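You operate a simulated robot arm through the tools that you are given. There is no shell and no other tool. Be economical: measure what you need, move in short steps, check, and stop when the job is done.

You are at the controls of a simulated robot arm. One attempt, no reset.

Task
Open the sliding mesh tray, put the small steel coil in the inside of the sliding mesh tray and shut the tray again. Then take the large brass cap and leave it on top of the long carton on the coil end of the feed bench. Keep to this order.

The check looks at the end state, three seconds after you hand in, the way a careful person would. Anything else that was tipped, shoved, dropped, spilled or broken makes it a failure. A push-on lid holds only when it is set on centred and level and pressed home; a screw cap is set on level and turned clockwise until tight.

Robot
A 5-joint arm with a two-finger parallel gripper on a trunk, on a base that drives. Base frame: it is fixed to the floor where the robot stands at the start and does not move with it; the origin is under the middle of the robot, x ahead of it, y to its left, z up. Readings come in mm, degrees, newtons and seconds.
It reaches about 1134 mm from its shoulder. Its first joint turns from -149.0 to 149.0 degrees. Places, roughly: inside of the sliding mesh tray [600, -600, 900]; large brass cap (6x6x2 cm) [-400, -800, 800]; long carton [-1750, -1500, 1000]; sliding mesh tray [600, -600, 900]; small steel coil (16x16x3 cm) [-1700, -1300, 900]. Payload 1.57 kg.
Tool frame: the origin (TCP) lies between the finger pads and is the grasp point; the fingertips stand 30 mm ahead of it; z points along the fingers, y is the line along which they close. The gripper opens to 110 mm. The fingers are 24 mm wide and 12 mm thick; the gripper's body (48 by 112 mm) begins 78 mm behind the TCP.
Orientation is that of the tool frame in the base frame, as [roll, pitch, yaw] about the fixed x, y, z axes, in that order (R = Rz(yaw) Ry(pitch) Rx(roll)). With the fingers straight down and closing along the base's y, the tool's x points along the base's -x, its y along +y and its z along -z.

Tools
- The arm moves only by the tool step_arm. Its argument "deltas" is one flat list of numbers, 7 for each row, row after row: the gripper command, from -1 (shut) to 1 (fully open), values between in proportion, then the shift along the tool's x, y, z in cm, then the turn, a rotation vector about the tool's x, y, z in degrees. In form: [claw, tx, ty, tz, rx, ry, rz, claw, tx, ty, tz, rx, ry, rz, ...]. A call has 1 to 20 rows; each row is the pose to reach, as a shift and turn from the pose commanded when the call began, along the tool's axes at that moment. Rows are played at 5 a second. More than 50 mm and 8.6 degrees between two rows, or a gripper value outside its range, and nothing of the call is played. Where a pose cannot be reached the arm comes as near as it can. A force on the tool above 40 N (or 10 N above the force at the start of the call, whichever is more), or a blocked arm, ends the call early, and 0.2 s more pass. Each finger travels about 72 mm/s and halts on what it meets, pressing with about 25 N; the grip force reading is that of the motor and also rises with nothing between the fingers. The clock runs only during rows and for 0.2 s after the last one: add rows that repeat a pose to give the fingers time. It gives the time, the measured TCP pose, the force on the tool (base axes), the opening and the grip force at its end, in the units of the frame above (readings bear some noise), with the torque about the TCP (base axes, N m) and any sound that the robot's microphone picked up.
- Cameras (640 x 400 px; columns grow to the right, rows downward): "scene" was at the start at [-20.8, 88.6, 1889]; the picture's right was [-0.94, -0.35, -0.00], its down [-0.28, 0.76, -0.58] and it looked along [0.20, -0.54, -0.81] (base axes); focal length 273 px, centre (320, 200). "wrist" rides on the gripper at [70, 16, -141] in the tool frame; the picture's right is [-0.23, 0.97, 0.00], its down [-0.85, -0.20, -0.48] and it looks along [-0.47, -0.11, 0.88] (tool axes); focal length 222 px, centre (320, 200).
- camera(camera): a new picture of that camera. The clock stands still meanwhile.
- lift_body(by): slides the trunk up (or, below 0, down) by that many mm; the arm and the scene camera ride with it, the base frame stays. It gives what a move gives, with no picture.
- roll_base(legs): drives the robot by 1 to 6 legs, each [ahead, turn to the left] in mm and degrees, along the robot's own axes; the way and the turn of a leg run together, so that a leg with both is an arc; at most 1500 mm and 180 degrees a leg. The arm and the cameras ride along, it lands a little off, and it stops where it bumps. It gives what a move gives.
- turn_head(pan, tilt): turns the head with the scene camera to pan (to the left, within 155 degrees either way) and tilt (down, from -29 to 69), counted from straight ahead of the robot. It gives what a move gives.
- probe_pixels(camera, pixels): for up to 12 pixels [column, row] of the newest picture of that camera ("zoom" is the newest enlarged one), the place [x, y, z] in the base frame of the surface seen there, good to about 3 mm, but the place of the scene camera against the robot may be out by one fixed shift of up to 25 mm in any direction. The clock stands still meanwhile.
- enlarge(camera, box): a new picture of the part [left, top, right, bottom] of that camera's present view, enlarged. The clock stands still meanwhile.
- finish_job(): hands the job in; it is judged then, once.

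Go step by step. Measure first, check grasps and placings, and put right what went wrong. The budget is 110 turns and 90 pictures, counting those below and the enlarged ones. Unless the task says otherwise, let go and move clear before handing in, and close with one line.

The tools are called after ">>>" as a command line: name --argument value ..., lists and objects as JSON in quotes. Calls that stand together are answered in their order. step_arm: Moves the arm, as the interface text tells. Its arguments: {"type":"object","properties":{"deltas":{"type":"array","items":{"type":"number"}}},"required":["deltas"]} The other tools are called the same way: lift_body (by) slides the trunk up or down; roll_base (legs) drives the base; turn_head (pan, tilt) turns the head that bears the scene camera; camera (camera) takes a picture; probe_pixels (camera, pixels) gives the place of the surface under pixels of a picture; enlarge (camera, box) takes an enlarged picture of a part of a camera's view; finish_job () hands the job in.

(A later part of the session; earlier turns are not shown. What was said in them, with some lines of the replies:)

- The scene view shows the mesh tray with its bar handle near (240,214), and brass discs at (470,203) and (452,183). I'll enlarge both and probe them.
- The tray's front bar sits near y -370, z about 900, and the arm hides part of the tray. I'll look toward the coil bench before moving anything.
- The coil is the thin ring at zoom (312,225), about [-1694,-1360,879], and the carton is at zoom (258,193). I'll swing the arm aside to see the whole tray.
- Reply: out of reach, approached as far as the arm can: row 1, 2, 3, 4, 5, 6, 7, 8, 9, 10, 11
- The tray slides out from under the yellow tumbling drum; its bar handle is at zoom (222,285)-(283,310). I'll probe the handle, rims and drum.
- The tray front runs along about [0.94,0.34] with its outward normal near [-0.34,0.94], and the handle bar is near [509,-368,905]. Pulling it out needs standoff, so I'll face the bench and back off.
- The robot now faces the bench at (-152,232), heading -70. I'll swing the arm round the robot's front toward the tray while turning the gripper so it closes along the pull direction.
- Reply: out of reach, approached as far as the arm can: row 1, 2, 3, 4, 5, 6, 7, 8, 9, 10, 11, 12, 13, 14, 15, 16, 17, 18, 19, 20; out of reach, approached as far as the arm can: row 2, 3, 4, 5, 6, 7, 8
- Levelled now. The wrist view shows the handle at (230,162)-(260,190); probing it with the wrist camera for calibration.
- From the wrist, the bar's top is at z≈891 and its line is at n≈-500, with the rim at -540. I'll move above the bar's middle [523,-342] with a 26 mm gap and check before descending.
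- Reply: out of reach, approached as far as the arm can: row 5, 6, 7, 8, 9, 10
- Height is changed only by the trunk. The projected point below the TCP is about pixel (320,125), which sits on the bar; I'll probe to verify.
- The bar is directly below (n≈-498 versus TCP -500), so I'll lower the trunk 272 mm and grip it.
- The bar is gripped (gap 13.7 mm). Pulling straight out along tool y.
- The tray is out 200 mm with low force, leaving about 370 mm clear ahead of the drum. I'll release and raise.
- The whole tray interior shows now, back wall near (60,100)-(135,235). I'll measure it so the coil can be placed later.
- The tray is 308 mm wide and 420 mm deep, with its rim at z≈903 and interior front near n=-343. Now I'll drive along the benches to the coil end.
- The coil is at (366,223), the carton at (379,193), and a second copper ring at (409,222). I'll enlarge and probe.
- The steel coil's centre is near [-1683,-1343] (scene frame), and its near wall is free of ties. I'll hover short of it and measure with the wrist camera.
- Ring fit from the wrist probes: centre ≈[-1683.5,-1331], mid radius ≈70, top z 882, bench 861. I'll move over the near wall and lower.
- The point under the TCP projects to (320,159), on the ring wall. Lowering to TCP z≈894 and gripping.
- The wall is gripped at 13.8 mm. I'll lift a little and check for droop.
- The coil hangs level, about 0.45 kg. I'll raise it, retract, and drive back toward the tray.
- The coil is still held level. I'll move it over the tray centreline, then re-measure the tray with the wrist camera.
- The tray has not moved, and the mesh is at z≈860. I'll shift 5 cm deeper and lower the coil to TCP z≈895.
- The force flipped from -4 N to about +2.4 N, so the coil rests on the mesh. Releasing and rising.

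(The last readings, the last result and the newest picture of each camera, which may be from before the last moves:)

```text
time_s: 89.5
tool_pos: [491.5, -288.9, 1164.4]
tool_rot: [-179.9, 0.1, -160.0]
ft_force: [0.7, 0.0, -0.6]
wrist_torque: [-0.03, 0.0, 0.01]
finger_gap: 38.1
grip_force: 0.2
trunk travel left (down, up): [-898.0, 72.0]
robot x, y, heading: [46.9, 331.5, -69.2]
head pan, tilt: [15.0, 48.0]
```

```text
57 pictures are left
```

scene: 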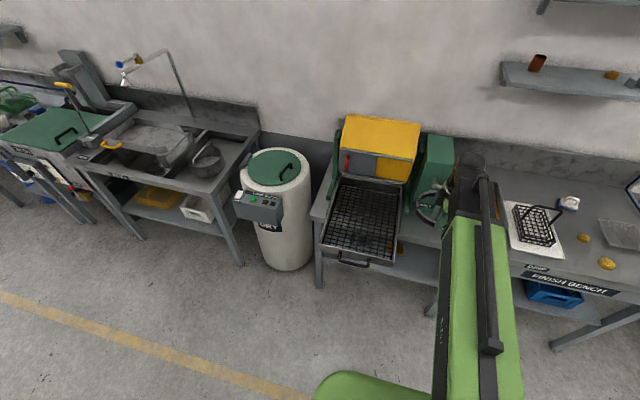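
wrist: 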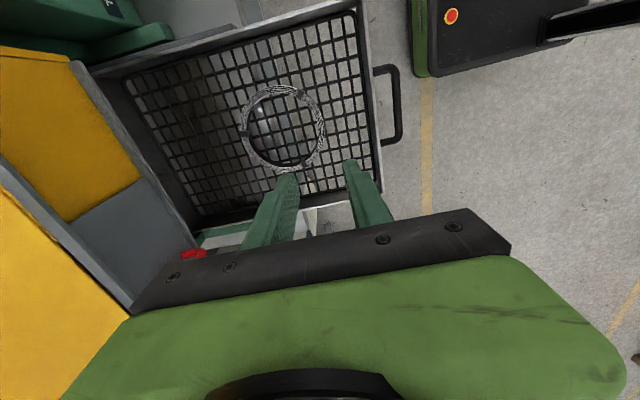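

The coil lies flat in the tray. Now I'll return to the bar at about [455,-155] and grip it to push the tray shut.

>>> step_arm --deltas '[-0.527, 0, 4.5, 0, 0, 0, 0, -0.527, 0, 9, 0, 0, 0, 0, -0.527, -0.6, 13.9, 0, 0, 0, 0, -0.527, -0.6, 13.9, 0, 0, 0, 0]'

>>> camera --camera "wrist"

>>> probe_pixels --camera "wrist" --pixels '[[320, 120], [322, 125], [316, 100], [319, 110], [323, 140], [325, 125]]'

```text
time_s: 90.5
tool_pos: [449.5, -157.2, 1163.9]
tool_rot: [-179.9, 0.1, -159.9]
ft_force: [1.2, -0.4, -0.4]
wrist_torque: [0.0, 0.0, 0.05]
finger_gap: 25.9
grip_force: 0.1
trunk travel left (down, up): [-898.0, 72.0]
robot x, y, heading: [48.0, 331.8, -69.2]
head pan, tilt: [15.0, 48.0]
```

```text
56 pictures are left
```

wrist: 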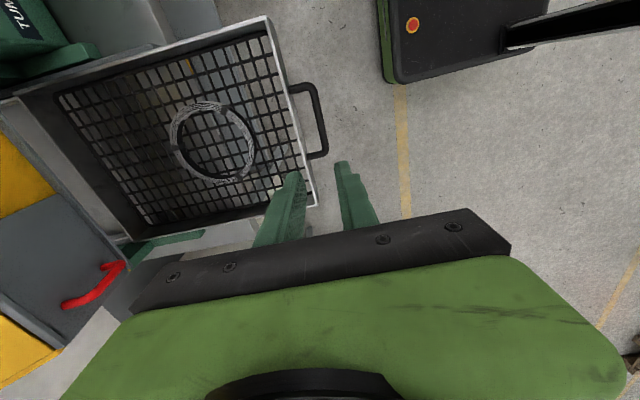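

```text
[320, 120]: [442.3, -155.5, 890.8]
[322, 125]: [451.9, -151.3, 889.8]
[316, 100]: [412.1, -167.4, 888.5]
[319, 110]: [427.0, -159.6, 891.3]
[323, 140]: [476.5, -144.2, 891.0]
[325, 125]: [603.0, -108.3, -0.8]
```

>>> lift_body --by -269

>>> step_arm --deltas '[-1, 0, 0, 0, 0, 0, 0, -1, 0, 0, 0, 0, 0, 0, -1, 0, 0, 0, 0, 0, 0, -1, 0, -1, 0, 0, 0, 0, -1, 0, -3, 0, 0, 0, 0, -1, 0, -5, 0, 0, 0, 0, -1, 0, -7, 0, 0, 0, 0, -1, 0, -9, 0, 0, 0, 0, -1, 0, -11, 0, 0, 0, 0, -1, 0, -13, 0, 0, 0, 0, -1, 0, -15, 0, 0, 0, 0, -1, 0, -17, 0, 0, 0, 0, -1, 0, -18.5, 0, 0, 0, 0, -1, 0, -19.5, 0, 0, 0, 0, -1, 0, -20, 0, 0, 0, 0]'

>>> camera --camera "wrist"

```text
time_s: 93.3
tool_pos: [450.9, -155.9, 895.6]
tool_rot: [-179.9, 0.0, -160.0]
ft_force: [0.1, -1.3, -0.4]
wrist_torque: [-0.02, -0.02, -0.01]
finger_gap: 26.4
grip_force: 0.1
trunk travel left (down, up): [-629.0, 341.0]
robot x, y, heading: [44.2, 326.0, -69.3]
head pan, tilt: [15.0, 48.0]
```

```text
time_s: 96.5
tool_pos: [518.7, -343.9, 895.4]
tool_rot: [-180.0, 0.1, -160.0]
ft_force: [-1.8, 1.5, -0.1]
wrist_torque: [-0.06, 0.3, -0.04]
finger_gap: 13.7
grip_force: 30.4
trunk travel left (down, up): [-629.0, 341.0]
robot x, y, heading: [49.4, 327.4, -69.4]
head pan, tilt: [15.0, 48.0]
```

```text
55 pictures are left
```

wrist: 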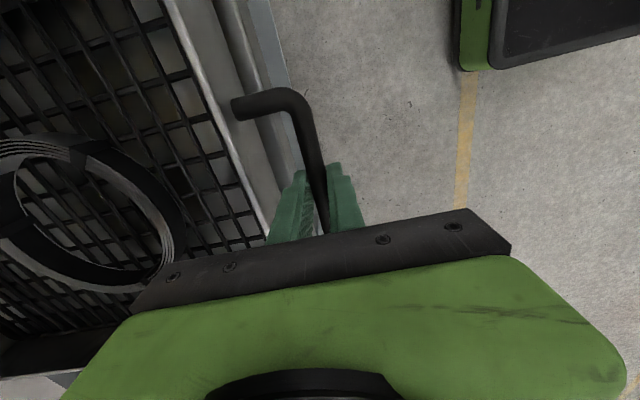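

The tray is back at its original place (n≈-500.7, as at first). A small extra push will show whether it is at its stop.

>>> step_arm --deltas '[-1, 0, -0.3, 0, 0, 0, 0, -1, 0, -0.6, 0, 0, 0, 0, -1, 0, -0.6, 0, 0, 0, 0]'

```text
time_s: 97.1
tool_pos: [518.7, -345.7, 896.2]
tool_rot: [179.5, 0.0, -159.9]
ft_force: [-3.9, 4.1, -5.8]
wrist_torque: [0.24, -0.32, -0.08]
finger_gap: 13.7
grip_force: 30.4
trunk travel left (down, up): [-629.0, 341.0]
robot x, y, heading: [46.7, 327.2, -69.4]
head pan, tilt: [15.0, 48.0]
stopped in row 3: the force on the tool passed its limit at 45 N (the readings are from after the stop); the commanded pose is now the measured one
```

It met a hard stop, so the tray is fully shut. Releasing the bar and rising.

>>> step_arm --deltas '[-0.527, 0, 0, 0, 0, 0, 0, -0.527, 0, 0, 0, 0, 0, 0, -0.527, 0, 0, 0, 0, 0, 0]'

>>> lift_body --by 272

>>> camera --camera "wrist"

>>> camera --camera "scene"

```text
time_s: 97.9
tool_pos: [519.4, -346.3, 895.8]
tool_rot: [179.6, -0.1, -159.9]
ft_force: [0.1, -0.4, -0.6]
wrist_torque: [0.0, 0.03, -0.01]
finger_gap: 25.9
grip_force: 0.0
trunk travel left (down, up): [-629.0, 341.0]
robot x, y, heading: [47.9, 329.2, -69.6]
head pan, tilt: [15.0, 48.0]
```

```text
time_s: 100.7
tool_pos: [518.6, -345.4, 1167.6]
tool_rot: [179.6, -0.1, -160.0]
ft_force: [-0.5, -0.8, 0.1]
wrist_torque: [0.03, -0.03, -0.04]
finger_gap: 26.1
grip_force: 0.0
trunk travel left (down, up): [-901.0, 69.0]
robot x, y, heading: [46.3, 328.5, -69.2]
head pan, tilt: [15.0, 48.0]
```

```text
54 pictures are left
```

wrist: 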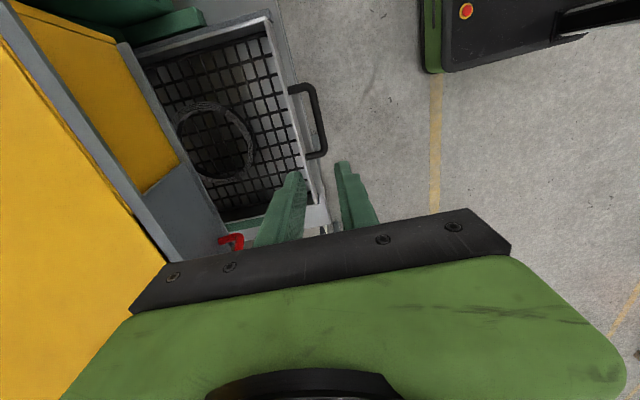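

```text
53 pictures are left
```

scene: 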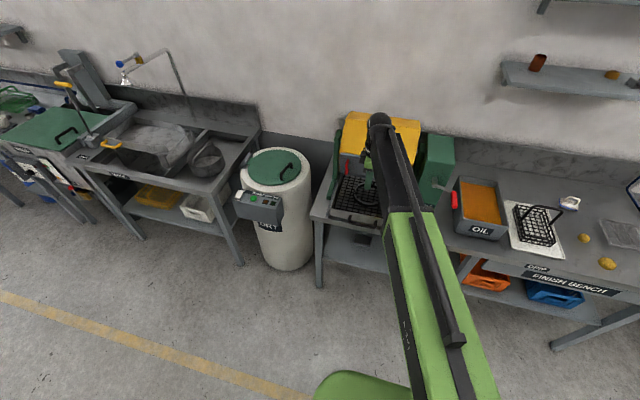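

The tray is shut with the coil inside. Next I'll retract the arm and drive along to the large brass cap.

>>> step_arm --deltas '[-0.3, 0, 4.5, 0, 0.4, 0, 0, -0.3, 0, 9, 0, 0.4, 0, 0, -0.3, 0, 13.5, 0, 0.4, 0, 0, -0.3, 0, 18, 0, 0.4, 0, 0, -0.3, 2, 22, 0, 0.4, 0, 0, -0.3, 4, 26, 0, 0.4, 0, 0]'

>>> roll_base --legs '[[0, -90], [830, 0], [0, 90]]'

>>> turn_head --pan 0 --tilt 48

>>> camera --camera "scene"

```text
time_s: 102.1
tool_pos: [397.7, -120.5, 1168.6]
tool_rot: [179.9, -0.1, -160.0]
ft_force: [0.0, 0.1, -0.1]
wrist_torque: [0.01, -0.03, 0.0]
finger_gap: 38.4
grip_force: 0.0
out of reach, approached as far as the arm can: row 6
trunk travel left (down, up): [-901.0, 69.0]
robot x, y, heading: [43.2, 331.1, -69.4]
head pan, tilt: [15.0, 48.0]
```

```text
time_s: 114.2
tool_pos: [-362.4, -413.2, 1168.5]
tool_rot: [178.8, -0.3, -158.5]
ft_force: [-2.1, -0.6, 0.4]
wrist_torque: [-0.01, -0.1, -0.01]
finger_gap: 38.3
grip_force: 0.1
trunk travel left (down, up): [-901.0, 69.0]
robot x, y, heading: [-685.4, 50.7, -68.6]
head pan, tilt: [15.0, 48.0]
```

```text
time_s: 114.9
tool_pos: [-358.3, -415.2, 1167.8]
tool_rot: [178.9, -0.4, -158.5]
ft_force: [-0.7, 0.3, -0.3]
wrist_torque: [-0.02, -0.02, 0.03]
finger_gap: 38.3
grip_force: 0.2
trunk travel left (down, up): [-901.0, 69.0]
robot x, y, heading: [-684.5, 47.1, -69.0]
head pan, tilt: [0.0, 48.0]
```

```text
52 pictures are left
```

scene: 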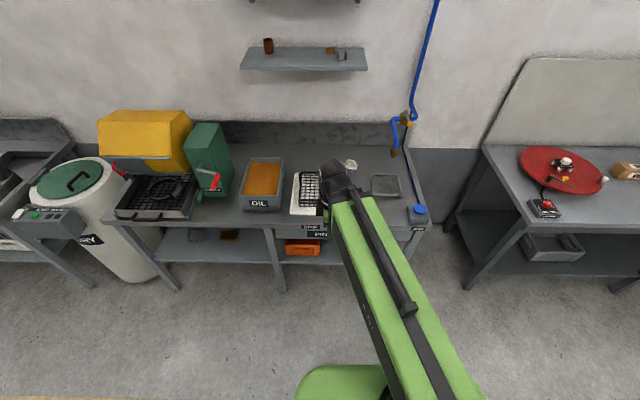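

>>> step_arm --deltas '[0.3, 2.5, -4, 0, 1.1, -0.4, 1.5, 0.5, 5, -8, 0, 1.1, -0.4, 1.5, 0.5, 7.5, -12, 0, 1.1, -0.4, 1.5, 0.5, 10, -16, 0, 1.1, -0.4, 1.5, 0.5, 12.5, -20, 0, 1.1, -0.4, 1.5, 0.5, 15, -24, 0, 1.1, -0.4, 1.5, 0.5, 17, -28, 0, 1.1, -0.4, 1.5, 0.5, 18, -30, 0, 1.1, -0.4, 1.5, 0.5, 18, -30, 0, 1.1, -0.4, 1.5]'

>>> camera --camera "wrist"

```text
time_s: 116.9
tool_pos: [-417.7, -761.7, 1166.8]
tool_rot: [180.0, 0.0, -160.2]
ft_force: [0.8, -0.2, -0.9]
wrist_torque: [0.02, -0.02, 0.0]
finger_gap: 82.6
grip_force: 0.0
out of reach, approached as far as the arm can: row 6, 7, 8, 9
trunk travel left (down, up): [-901.0, 69.0]
robot x, y, heading: [-687.1, 48.4, -68.7]
head pan, tilt: [0.0, 48.0]
```

```text
51 pictures are left
```

wrist: 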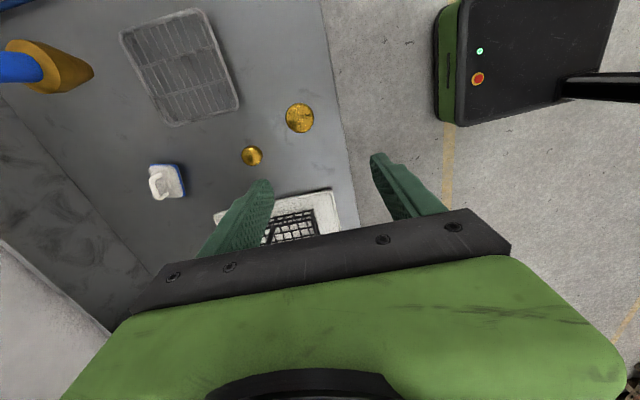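

The large cap is at (300,118), the small one at (252,155). Probing both.

>>> enlarge --camera "wrist" --box '[230, 80, 340, 180]'

>>> probe_pixels --camera "wrist" --pixels '[[300, 118], [287, 118], [313, 118], [300, 105], [300, 131], [252, 155], [320, 140], [280, 140], [345, 160]]'

```text
4.00 times, centred on (285, 130) of wrist
```

zoom: 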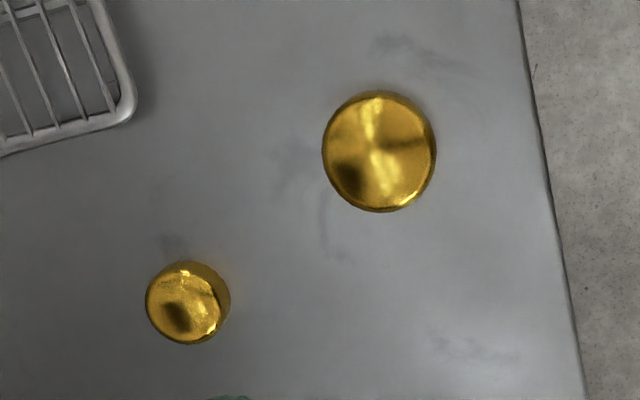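

```text
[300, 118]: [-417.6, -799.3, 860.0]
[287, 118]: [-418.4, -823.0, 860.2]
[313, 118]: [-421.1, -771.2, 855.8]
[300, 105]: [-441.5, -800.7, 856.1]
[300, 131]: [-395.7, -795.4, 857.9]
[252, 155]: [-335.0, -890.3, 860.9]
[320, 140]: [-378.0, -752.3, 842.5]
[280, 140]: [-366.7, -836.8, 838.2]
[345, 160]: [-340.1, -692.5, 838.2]
```

Large cap: centre ≈[-418.5,-798.5], top z 860, bench z 839. I'll centre over it with a 90 mm gap and lower partway.

>>> step_arm --deltas '[0.64, 1.33, -3.43, 0, 0, 0, 0, 0.64, 1.33, -3.43, 0, 0, 0, 0, 0.64, 1.33, -3.43, 0, 0, 0, 0]'

>>> lift_body --by -240

>>> camera --camera "wrist"

>>> probe_pixels --camera "wrist" --pixels '[[320, 155], [310, 155], [330, 155], [320, 145]]'

```text
time_s: 117.7
tool_pos: [-418.9, -798.4, 1167.6]
tool_rot: [179.8, 0.0, -160.0]
ft_force: [0.1, 0.2, -0.1]
wrist_torque: [0.06, 0.03, 0.02]
finger_gap: 90.1
grip_force: 0.1
trunk travel left (down, up): [-901.0, 69.0]
robot x, y, heading: [-684.8, 52.0, -68.6]
head pan, tilt: [0.0, 48.0]
```

```text
time_s: 120.2
tool_pos: [-418.4, -796.9, 927.3]
tool_rot: [179.9, 0.0, -160.1]
ft_force: [0.6, -0.3, -0.3]
wrist_torque: [0.02, 0.01, 0.0]
finger_gap: 90.1
grip_force: 0.1
trunk travel left (down, up): [-661.0, 309.0]
robot x, y, heading: [-685.9, 49.6, -68.8]
head pan, tilt: [0.0, 48.0]
```

```text
49 pictures are left
```

wrist: 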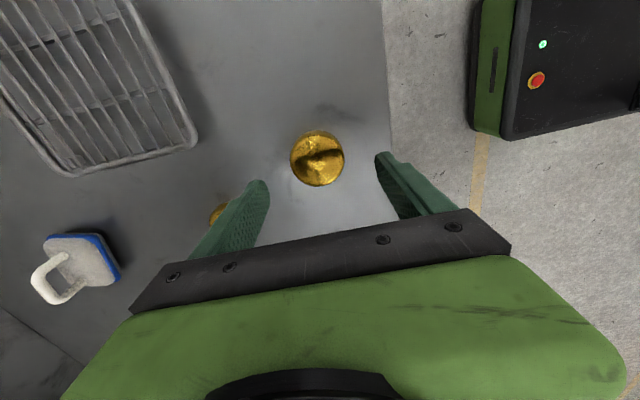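

```text
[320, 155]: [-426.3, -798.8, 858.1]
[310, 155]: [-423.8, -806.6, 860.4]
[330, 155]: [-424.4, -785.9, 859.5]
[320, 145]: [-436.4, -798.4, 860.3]
```

Centred. Lowering to TCP z 873 and closing.

>>> lift_body --by -54.5

>>> step_arm --deltas '[-1, 0, 0, 0, 0, 0, 0, -1, 0, 0, 0, 0, 0, 0, -1, 0, 0, 0, 0, 0, 0, -1, 0, 0, 0, 0, 0, 0]'

>>> lift_body --by 60

>>> camera --camera "wrist"

```text
time_s: 121.2
tool_pos: [-417.7, -796.8, 873.5]
tool_rot: [179.9, 0.0, -160.1]
ft_force: [-0.5, -0.2, -0.5]
wrist_torque: [-0.01, -0.02, 0.0]
finger_gap: 90.2
grip_force: 0.2
trunk travel left (down, up): [-606.0, 364.0]
robot x, y, heading: [-687.1, 49.6, -68.9]
head pan, tilt: [0.0, 48.0]
```

```text
time_s: 122.2
tool_pos: [-418.1, -796.7, 873.2]
tool_rot: [-180.0, -0.1, -160.0]
ft_force: [-0.2, 0.6, 1.0]
wrist_torque: [-0.02, 0.0, 0.0]
finger_gap: 54.0
grip_force: 24.4
trunk travel left (down, up): [-606.0, 364.0]
robot x, y, heading: [-684.1, 45.4, -69.0]
head pan, tilt: [0.0, 48.0]
```

```text
time_s: 123.2
tool_pos: [-418.1, -798.0, 933.5]
tool_rot: [179.9, 0.0, -160.1]
ft_force: [0.4, -0.4, -0.9]
wrist_torque: [0.0, 0.0, -0.01]
finger_gap: 53.8
grip_force: 25.0
trunk travel left (down, up): [-666.0, 304.0]
robot x, y, heading: [-688.9, 47.7, -68.8]
head pan, tilt: [0.0, 48.0]
```

```text
48 pictures are left
```

wrist: 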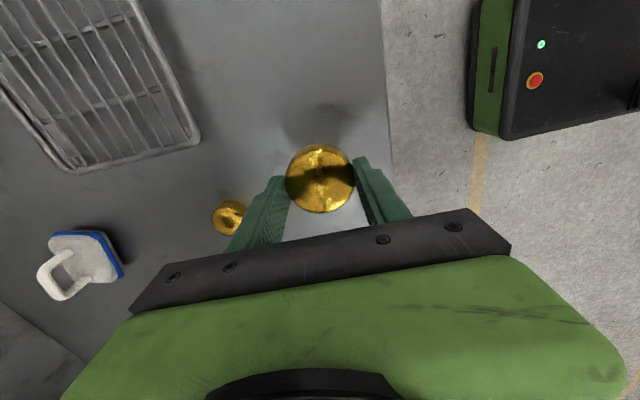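

The cap is held at 54 mm. I'll raise, retract, and drive to the carton, ending closer to the bench for reach.

>>> lift_body --by 234

>>> step_arm --deltas '[-1, 0, 3, 0, 0, 0, 0, -1, 0, 7, 0, 0, 0, 0, -1, 0, 11, 0, 0, 0, 0, -1, 0, 15, 0, 0, 0, 0, -1, 0, 19, 0, 0, 0, 0, -1, 0, 23, 0, 0, 0, 0, -1, 0, 27, 0, 0, 0, 0]'

>>> roll_base --legs '[[0, -91], [1400, 0], [0, 90], [200, 0]]'

>>> turn_head --pan 0 --tilt 48

>>> camera --camera "scene"

>>> camera --camera "wrist"

```text
time_s: 125.6
tool_pos: [-417.5, -797.8, 1168.2]
tool_rot: [179.9, 0.1, -160.1]
ft_force: [0.5, 0.2, 0.2]
wrist_torque: [-0.01, 0.01, 0.0]
finger_gap: 53.8
grip_force: 25.2
trunk travel left (down, up): [-900.0, 70.0]
robot x, y, heading: [-683.5, 50.2, -68.8]
head pan, tilt: [0.0, 48.0]
```

```text
time_s: 127.2
tool_pos: [-509.2, -542.6, 1166.5]
tool_rot: [179.9, 0.0, -160.1]
ft_force: [0.8, 0.3, -0.5]
wrist_torque: [0.0, 0.02, 0.0]
finger_gap: 54.0
grip_force: 25.0
trunk travel left (down, up): [-900.0, 70.0]
robot x, y, heading: [-684.8, 50.8, -68.8]
head pan, tilt: [0.0, 48.0]
```

```text
time_s: 143.1
tool_pos: [-1746.5, -1217.1, 1166.8]
tool_rot: [179.9, 0.0, -160.0]
ft_force: [-0.4, -0.6, -0.3]
wrist_torque: [-0.03, -0.06, -0.01]
finger_gap: 53.6
grip_force: 25.0
trunk travel left (down, up): [-900.0, 70.0]
robot x, y, heading: [-1896.4, -613.9, -69.6]
head pan, tilt: [0.0, 48.0]
```

```text
time_s: 143.7
tool_pos: [-1747.5, -1214.2, 1167.4]
tool_rot: [179.9, 0.0, -160.1]
ft_force: [0.5, -0.3, -0.3]
wrist_torque: [0.0, -0.02, -0.03]
finger_gap: 54.0
grip_force: 25.1
trunk travel left (down, up): [-900.0, 70.0]
robot x, y, heading: [-1893.6, -610.9, -69.5]
head pan, tilt: [0.0, 48.0]
```

```text
47 pictures are left
```

scene: 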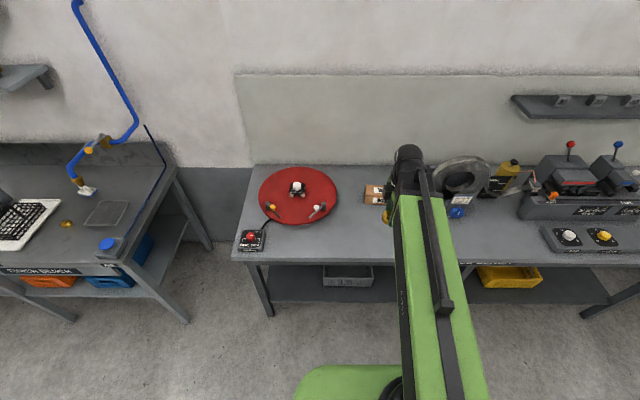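

```text
46 pictures are left
```

wrist: 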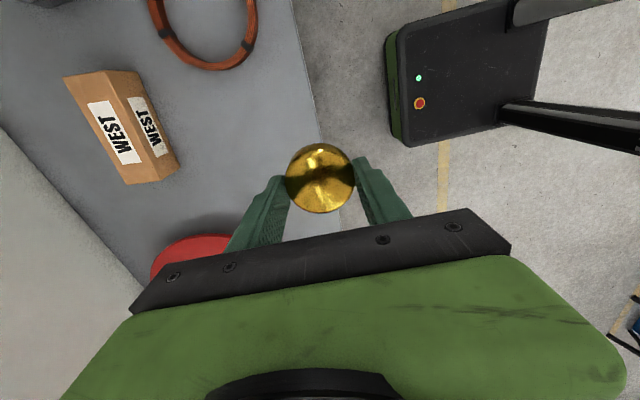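

>>> enlarge --camera "wrist" --box '[50, 60, 190, 195]'

>>> probe_pixels --camera "scene" --pixels '[[462, 160], [440, 165], [485, 165], [510, 162], [462, 168]]'

```text
2.96 times, centred on (120, 128) of wrist
```

zoom: 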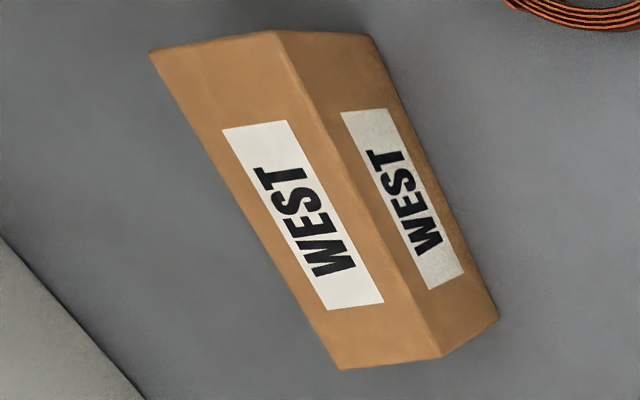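

```text
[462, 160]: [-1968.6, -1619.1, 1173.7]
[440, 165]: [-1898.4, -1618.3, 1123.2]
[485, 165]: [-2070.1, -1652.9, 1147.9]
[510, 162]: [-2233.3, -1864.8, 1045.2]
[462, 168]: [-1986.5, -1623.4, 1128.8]
```

>>> probe_pixels --camera "zoom" --pixels '[[158, 54], [270, 38], [430, 350], [342, 360], [290, 200], [305, 215], [240, 110], [360, 320]]'

```text
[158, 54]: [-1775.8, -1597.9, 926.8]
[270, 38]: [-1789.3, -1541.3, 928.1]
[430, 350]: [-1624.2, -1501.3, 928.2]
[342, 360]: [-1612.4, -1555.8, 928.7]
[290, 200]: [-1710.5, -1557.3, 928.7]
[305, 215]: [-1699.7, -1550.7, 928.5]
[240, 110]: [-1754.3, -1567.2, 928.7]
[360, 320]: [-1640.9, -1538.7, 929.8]
```

Carton top centre ≈[-1700,-1549,928.5]. The reel (top about 1155) is well to the right, so I'll move over the carton centre.

>>> step_arm --deltas '[-1, 0.9, -4, 0, 0, 0, 0, -1, 1.8, -8, 0, 0, 0, 0, -1, 2.7, -12, 0, 0, 0, 0, -1, 3.6, -16, 0, 0, 0, 0, -1, 4.5, -20, 0, 0, 0, 0, -1, 5.4, -24, 0, 0, 0, 0, -1, 6.3, -28, 0, 0, 0, 0, -1, 7.04, -31, 0, 0, 0, 0, -1, 7.04, -33, 0, 0, 0, 0, -1, 7.04, -33, 0, 0, 0, 0]'

>>> lift_body --by -150

>>> camera --camera "wrist"

```text
time_s: 145.9
tool_pos: [-1703.9, -1538.6, 1165.9]
tool_rot: [179.9, -0.1, -160.0]
ft_force: [-1.1, 0.3, -1.0]
wrist_torque: [0.01, 0.01, 0.02]
finger_gap: 53.7
grip_force: 24.9
out of reach, approached as far as the arm can: row 9, 10
trunk travel left (down, up): [-900.0, 70.0]
robot x, y, heading: [-1896.5, -612.2, -69.4]
head pan, tilt: [0.0, 48.0]
```

```text
time_s: 147.6
tool_pos: [-1704.6, -1538.2, 1017.1]
tool_rot: [-180.0, 0.0, -160.0]
ft_force: [-0.2, -0.1, -0.2]
wrist_torque: [0.01, 0.03, 0.0]
finger_gap: 53.8
grip_force: 24.6
trunk travel left (down, up): [-750.0, 220.0]
robot x, y, heading: [-1897.8, -614.0, -69.7]
head pan, tilt: [0.0, 48.0]
```

```text
44 pictures are left
```

wrist: 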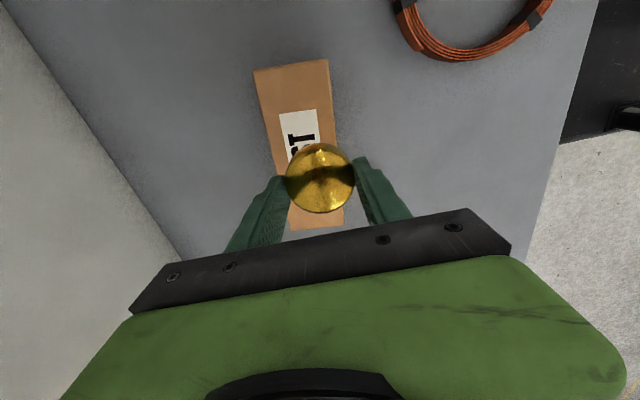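

The arm hit its reach limit about 11 mm short. I'll pull the arm back 5 cm and drive 65 mm forward.

>>> step_arm --deltas '[-1, 0, 3, 0, 0, 0, 0, -1, 0, 5, 0, 0, 0, 0, -1, 0, 5, 0, 0, 0, 0]'

>>> roll_base --legs '[[65, 0]]'

>>> camera --camera "wrist"

>>> probe_pixels --camera "wrist" --pixels '[[290, 100], [280, 130], [320, 90], [318, 130], [262, 78], [322, 66], [300, 222], [338, 222]]'

```text
time_s: 148.4
tool_pos: [-1722.0, -1491.0, 1017.5]
tool_rot: [-179.9, 0.1, -159.9]
ft_force: [0.1, -0.4, -0.6]
wrist_torque: [0.0, -0.01, -0.02]
finger_gap: 53.6
grip_force: 24.5
trunk travel left (down, up): [-750.0, 220.0]
robot x, y, heading: [-1898.1, -609.4, -69.5]
head pan, tilt: [0.0, 48.0]
```

```text
time_s: 149.4
tool_pos: [-1698.7, -1553.6, 1016.3]
tool_rot: [-180.0, 0.0, -160.0]
ft_force: [-0.1, -0.1, -1.5]
wrist_torque: [0.04, 0.0, -0.02]
finger_gap: 54.1
grip_force: 25.0
trunk travel left (down, up): [-750.0, 220.0]
robot x, y, heading: [-1872.6, -673.5, -69.7]
head pan, tilt: [0.0, 48.0]
```

```text
43 pictures are left
```

wrist: 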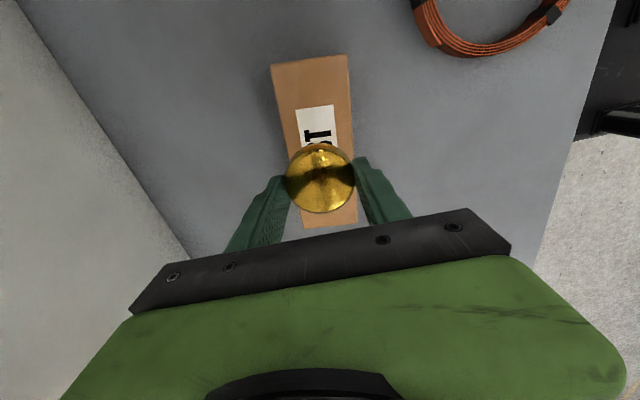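

```text
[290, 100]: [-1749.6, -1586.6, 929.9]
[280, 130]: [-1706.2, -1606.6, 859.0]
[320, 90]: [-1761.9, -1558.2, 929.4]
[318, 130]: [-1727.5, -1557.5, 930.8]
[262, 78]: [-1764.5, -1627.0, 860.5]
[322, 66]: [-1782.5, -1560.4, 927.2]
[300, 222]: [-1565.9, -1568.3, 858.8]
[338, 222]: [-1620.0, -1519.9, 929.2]
```

Now centred over the carton: edges at (287,156) and (354,156) straddle the projected point (320,156). Lowering toward contact.

>>> lift_body --by -52

```text
time_s: 150.3
tool_pos: [-1698.7, -1552.1, 965.2]
tool_rot: [-180.0, 0.0, -160.0]
ft_force: [0.6, 0.8, -0.8]
wrist_torque: [-0.01, -0.01, 0.0]
finger_gap: 53.8
grip_force: 25.5
trunk travel left (down, up): [-698.0, 272.0]
robot x, y, heading: [-1874.4, -675.7, -69.7]
head pan, tilt: [0.0, 48.0]
```

>>> lift_body --by -2

>>> enlarge --camera "wrist" --box '[240, 80, 400, 240]'

```text
time_s: 150.9
tool_pos: [-1699.3, -1552.2, 963.5]
tool_rot: [180.0, 0.0, -160.0]
ft_force: [-0.1, 0.9, -0.3]
wrist_torque: [0.0, 0.0, 0.01]
finger_gap: 53.7
grip_force: 25.2
trunk travel left (down, up): [-696.0, 274.0]
robot x, y, heading: [-1873.0, -673.3, -69.5]
head pan, tilt: [0.0, 48.0]
```

```text
2.50 times, centred on (320, 160) of wrist
```

zoom: 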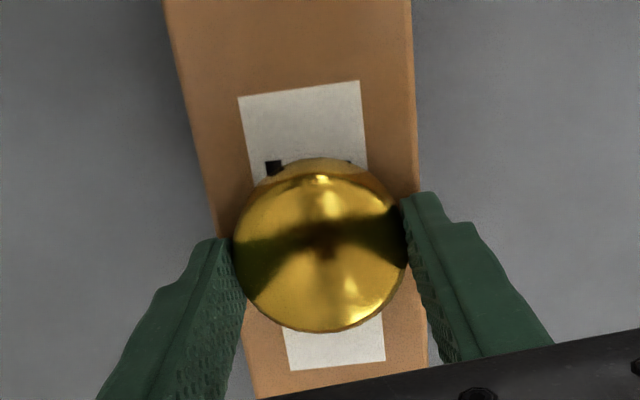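

>>> lift_body --by -1.5

```text
time_s: 151.4
tool_pos: [-1698.6, -1553.0, 963.5]
tool_rot: [-179.8, -0.1, -160.0]
ft_force: [1.8, -7.7, 19.9]
wrist_torque: [-0.15, -0.08, -0.01]
finger_gap: 53.6
grip_force: 25.1
trunk travel left (down, up): [-695.0, 275.0]
robot x, y, heading: [-1874.1, -675.4, -70.0]
head pan, tilt: [0.0, 48.0]
```

There is contact at 20 N. I'll ease up 1 mm, release, and rise.

>>> lift_body --by 1

>>> step_arm --deltas '[0.2, 0, 0, 0, 0, 0, 0, 0.5, 0, 0, 0, 0, 0, 0, 0.6, 0, 0, 0, 0, 0, 0, 0.6, 0, 0, 0, 0, 0, 0]'

>>> lift_body --by 200

>>> camera --camera "wrist"

```text
time_s: 151.9
tool_pos: [-1698.9, -1551.9, 962.6]
tool_rot: [179.9, -0.1, -160.0]
ft_force: [-0.3, -3.8, 9.7]
wrist_torque: [-0.16, -0.05, 0.01]
finger_gap: 53.6
grip_force: 24.7
trunk travel left (down, up): [-696.0, 274.0]
robot x, y, heading: [-1869.5, -672.8, -69.7]
head pan, tilt: [0.0, 48.0]
```

```text
time_s: 152.9
tool_pos: [-1698.6, -1552.6, 962.1]
tool_rot: [-180.0, 0.1, -159.9]
ft_force: [-0.3, 0.0, 0.3]
wrist_torque: [0.01, 0.02, -0.01]
finger_gap: 87.7
grip_force: 0.1
trunk travel left (down, up): [-696.0, 274.0]
robot x, y, heading: [-1870.9, -674.7, -69.7]
head pan, tilt: [0.0, 48.0]
```

```text
time_s: 155.1
tool_pos: [-1699.0, -1552.3, 1162.2]
tool_rot: [-180.0, 0.0, -160.0]
ft_force: [0.4, -0.4, 0.6]
wrist_torque: [0.02, 0.0, -0.02]
finger_gap: 87.9
grip_force: 0.0
trunk travel left (down, up): [-896.0, 74.0]
robot x, y, heading: [-1871.9, -674.9, -69.7]
head pan, tilt: [0.0, 48.0]
```

```text
41 pictures are left
```

wrist: 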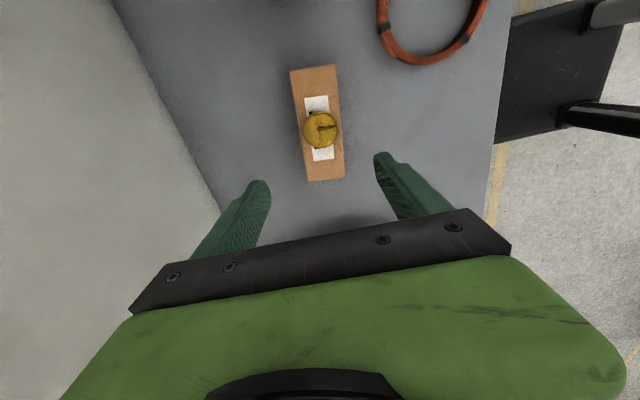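

The cap sits centred on the carton at (320,130). I'll retract the arm and take a last look at the tray and benches.

>>> step_arm --deltas '[0.6, 0, 4.5, 0, 0, 0, 0, 0.6, 0, 9, 0, 0, 0, 0, 0.6, 0, 13.5, 0, 0, 0, 0, 0.6, 0, 18, 0, 0, 0, 0, 0.6, 0, 22.5, 0, 0, 0, 0, 0.6, 0, 27, 0, 0, 0, 0]'

>>> turn_head --pan 65 --tilt 25

>>> enlarge --camera "scene" --box '[160, 60, 480, 260]'

>>> turn_head --pan 5 --tilt 45

>>> camera --camera "scene"

```text
time_s: 156.5
tool_pos: [-1791.0, -1296.8, 1162.3]
tool_rot: [-179.9, 0.1, -160.0]
ft_force: [0.6, -0.2, 0.4]
wrist_torque: [0.02, -0.06, -0.01]
finger_gap: 88.1
grip_force: 0.1
trunk travel left (down, up): [-896.0, 74.0]
robot x, y, heading: [-1875.1, -674.7, -69.5]
head pan, tilt: [0.0, 48.0]
```

```text
time_s: 157.8
tool_pos: [-1790.4, -1297.1, 1162.5]
tool_rot: [-179.9, 0.0, -160.0]
ft_force: [0.6, -0.6, 0.1]
wrist_torque: [0.02, -0.03, 0.0]
finger_gap: 88.0
grip_force: 0.0
trunk travel left (down, up): [-896.0, 74.0]
robot x, y, heading: [-1874.4, -675.2, -69.5]
head pan, tilt: [65.0, 25.0]
```

```text
2.00 times, centred on (320, 160) of scene
```

zoom: 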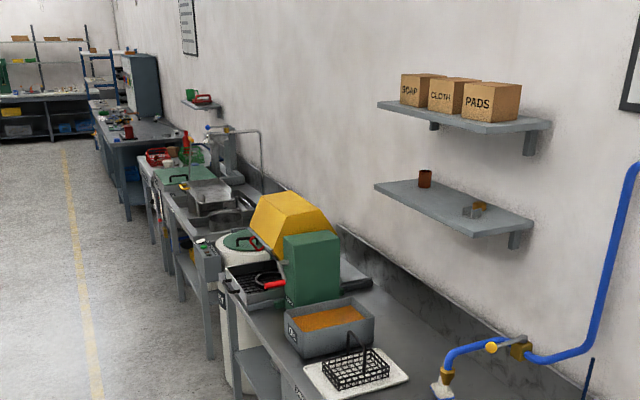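

```text
time_s: 159.1
tool_pos: [-1790.6, -1297.4, 1163.0]
tool_rot: [-180.0, -0.1, -160.0]
ft_force: [0.1, 0.6, -1.2]
wrist_torque: [0.01, 0.05, -0.02]
finger_gap: 87.8
grip_force: 0.2
trunk travel left (down, up): [-896.0, 74.0]
robot x, y, heading: [-1869.8, -673.1, -69.6]
head pan, tilt: [5.0, 45.0]
```

```text
39 pictures are left
```

scene: 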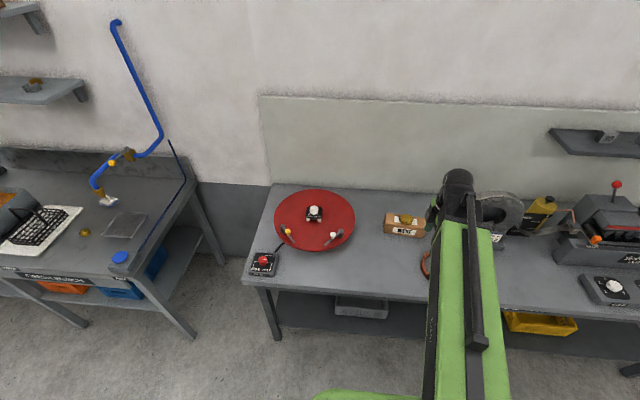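

The last views show the coil in the shut tray and the cap resting on the carton at (406,219). The arm is clear and nothing looks disturbed, so I'm handing in.

>>> finish_job

```text
The job is handed in.
```

The steel coil is in the mesh tray, the tray is pushed shut to its stop, and the large brass cap is centred on top of the long carton. I saw nothing else disturbed in the last views, and the job is handed in.
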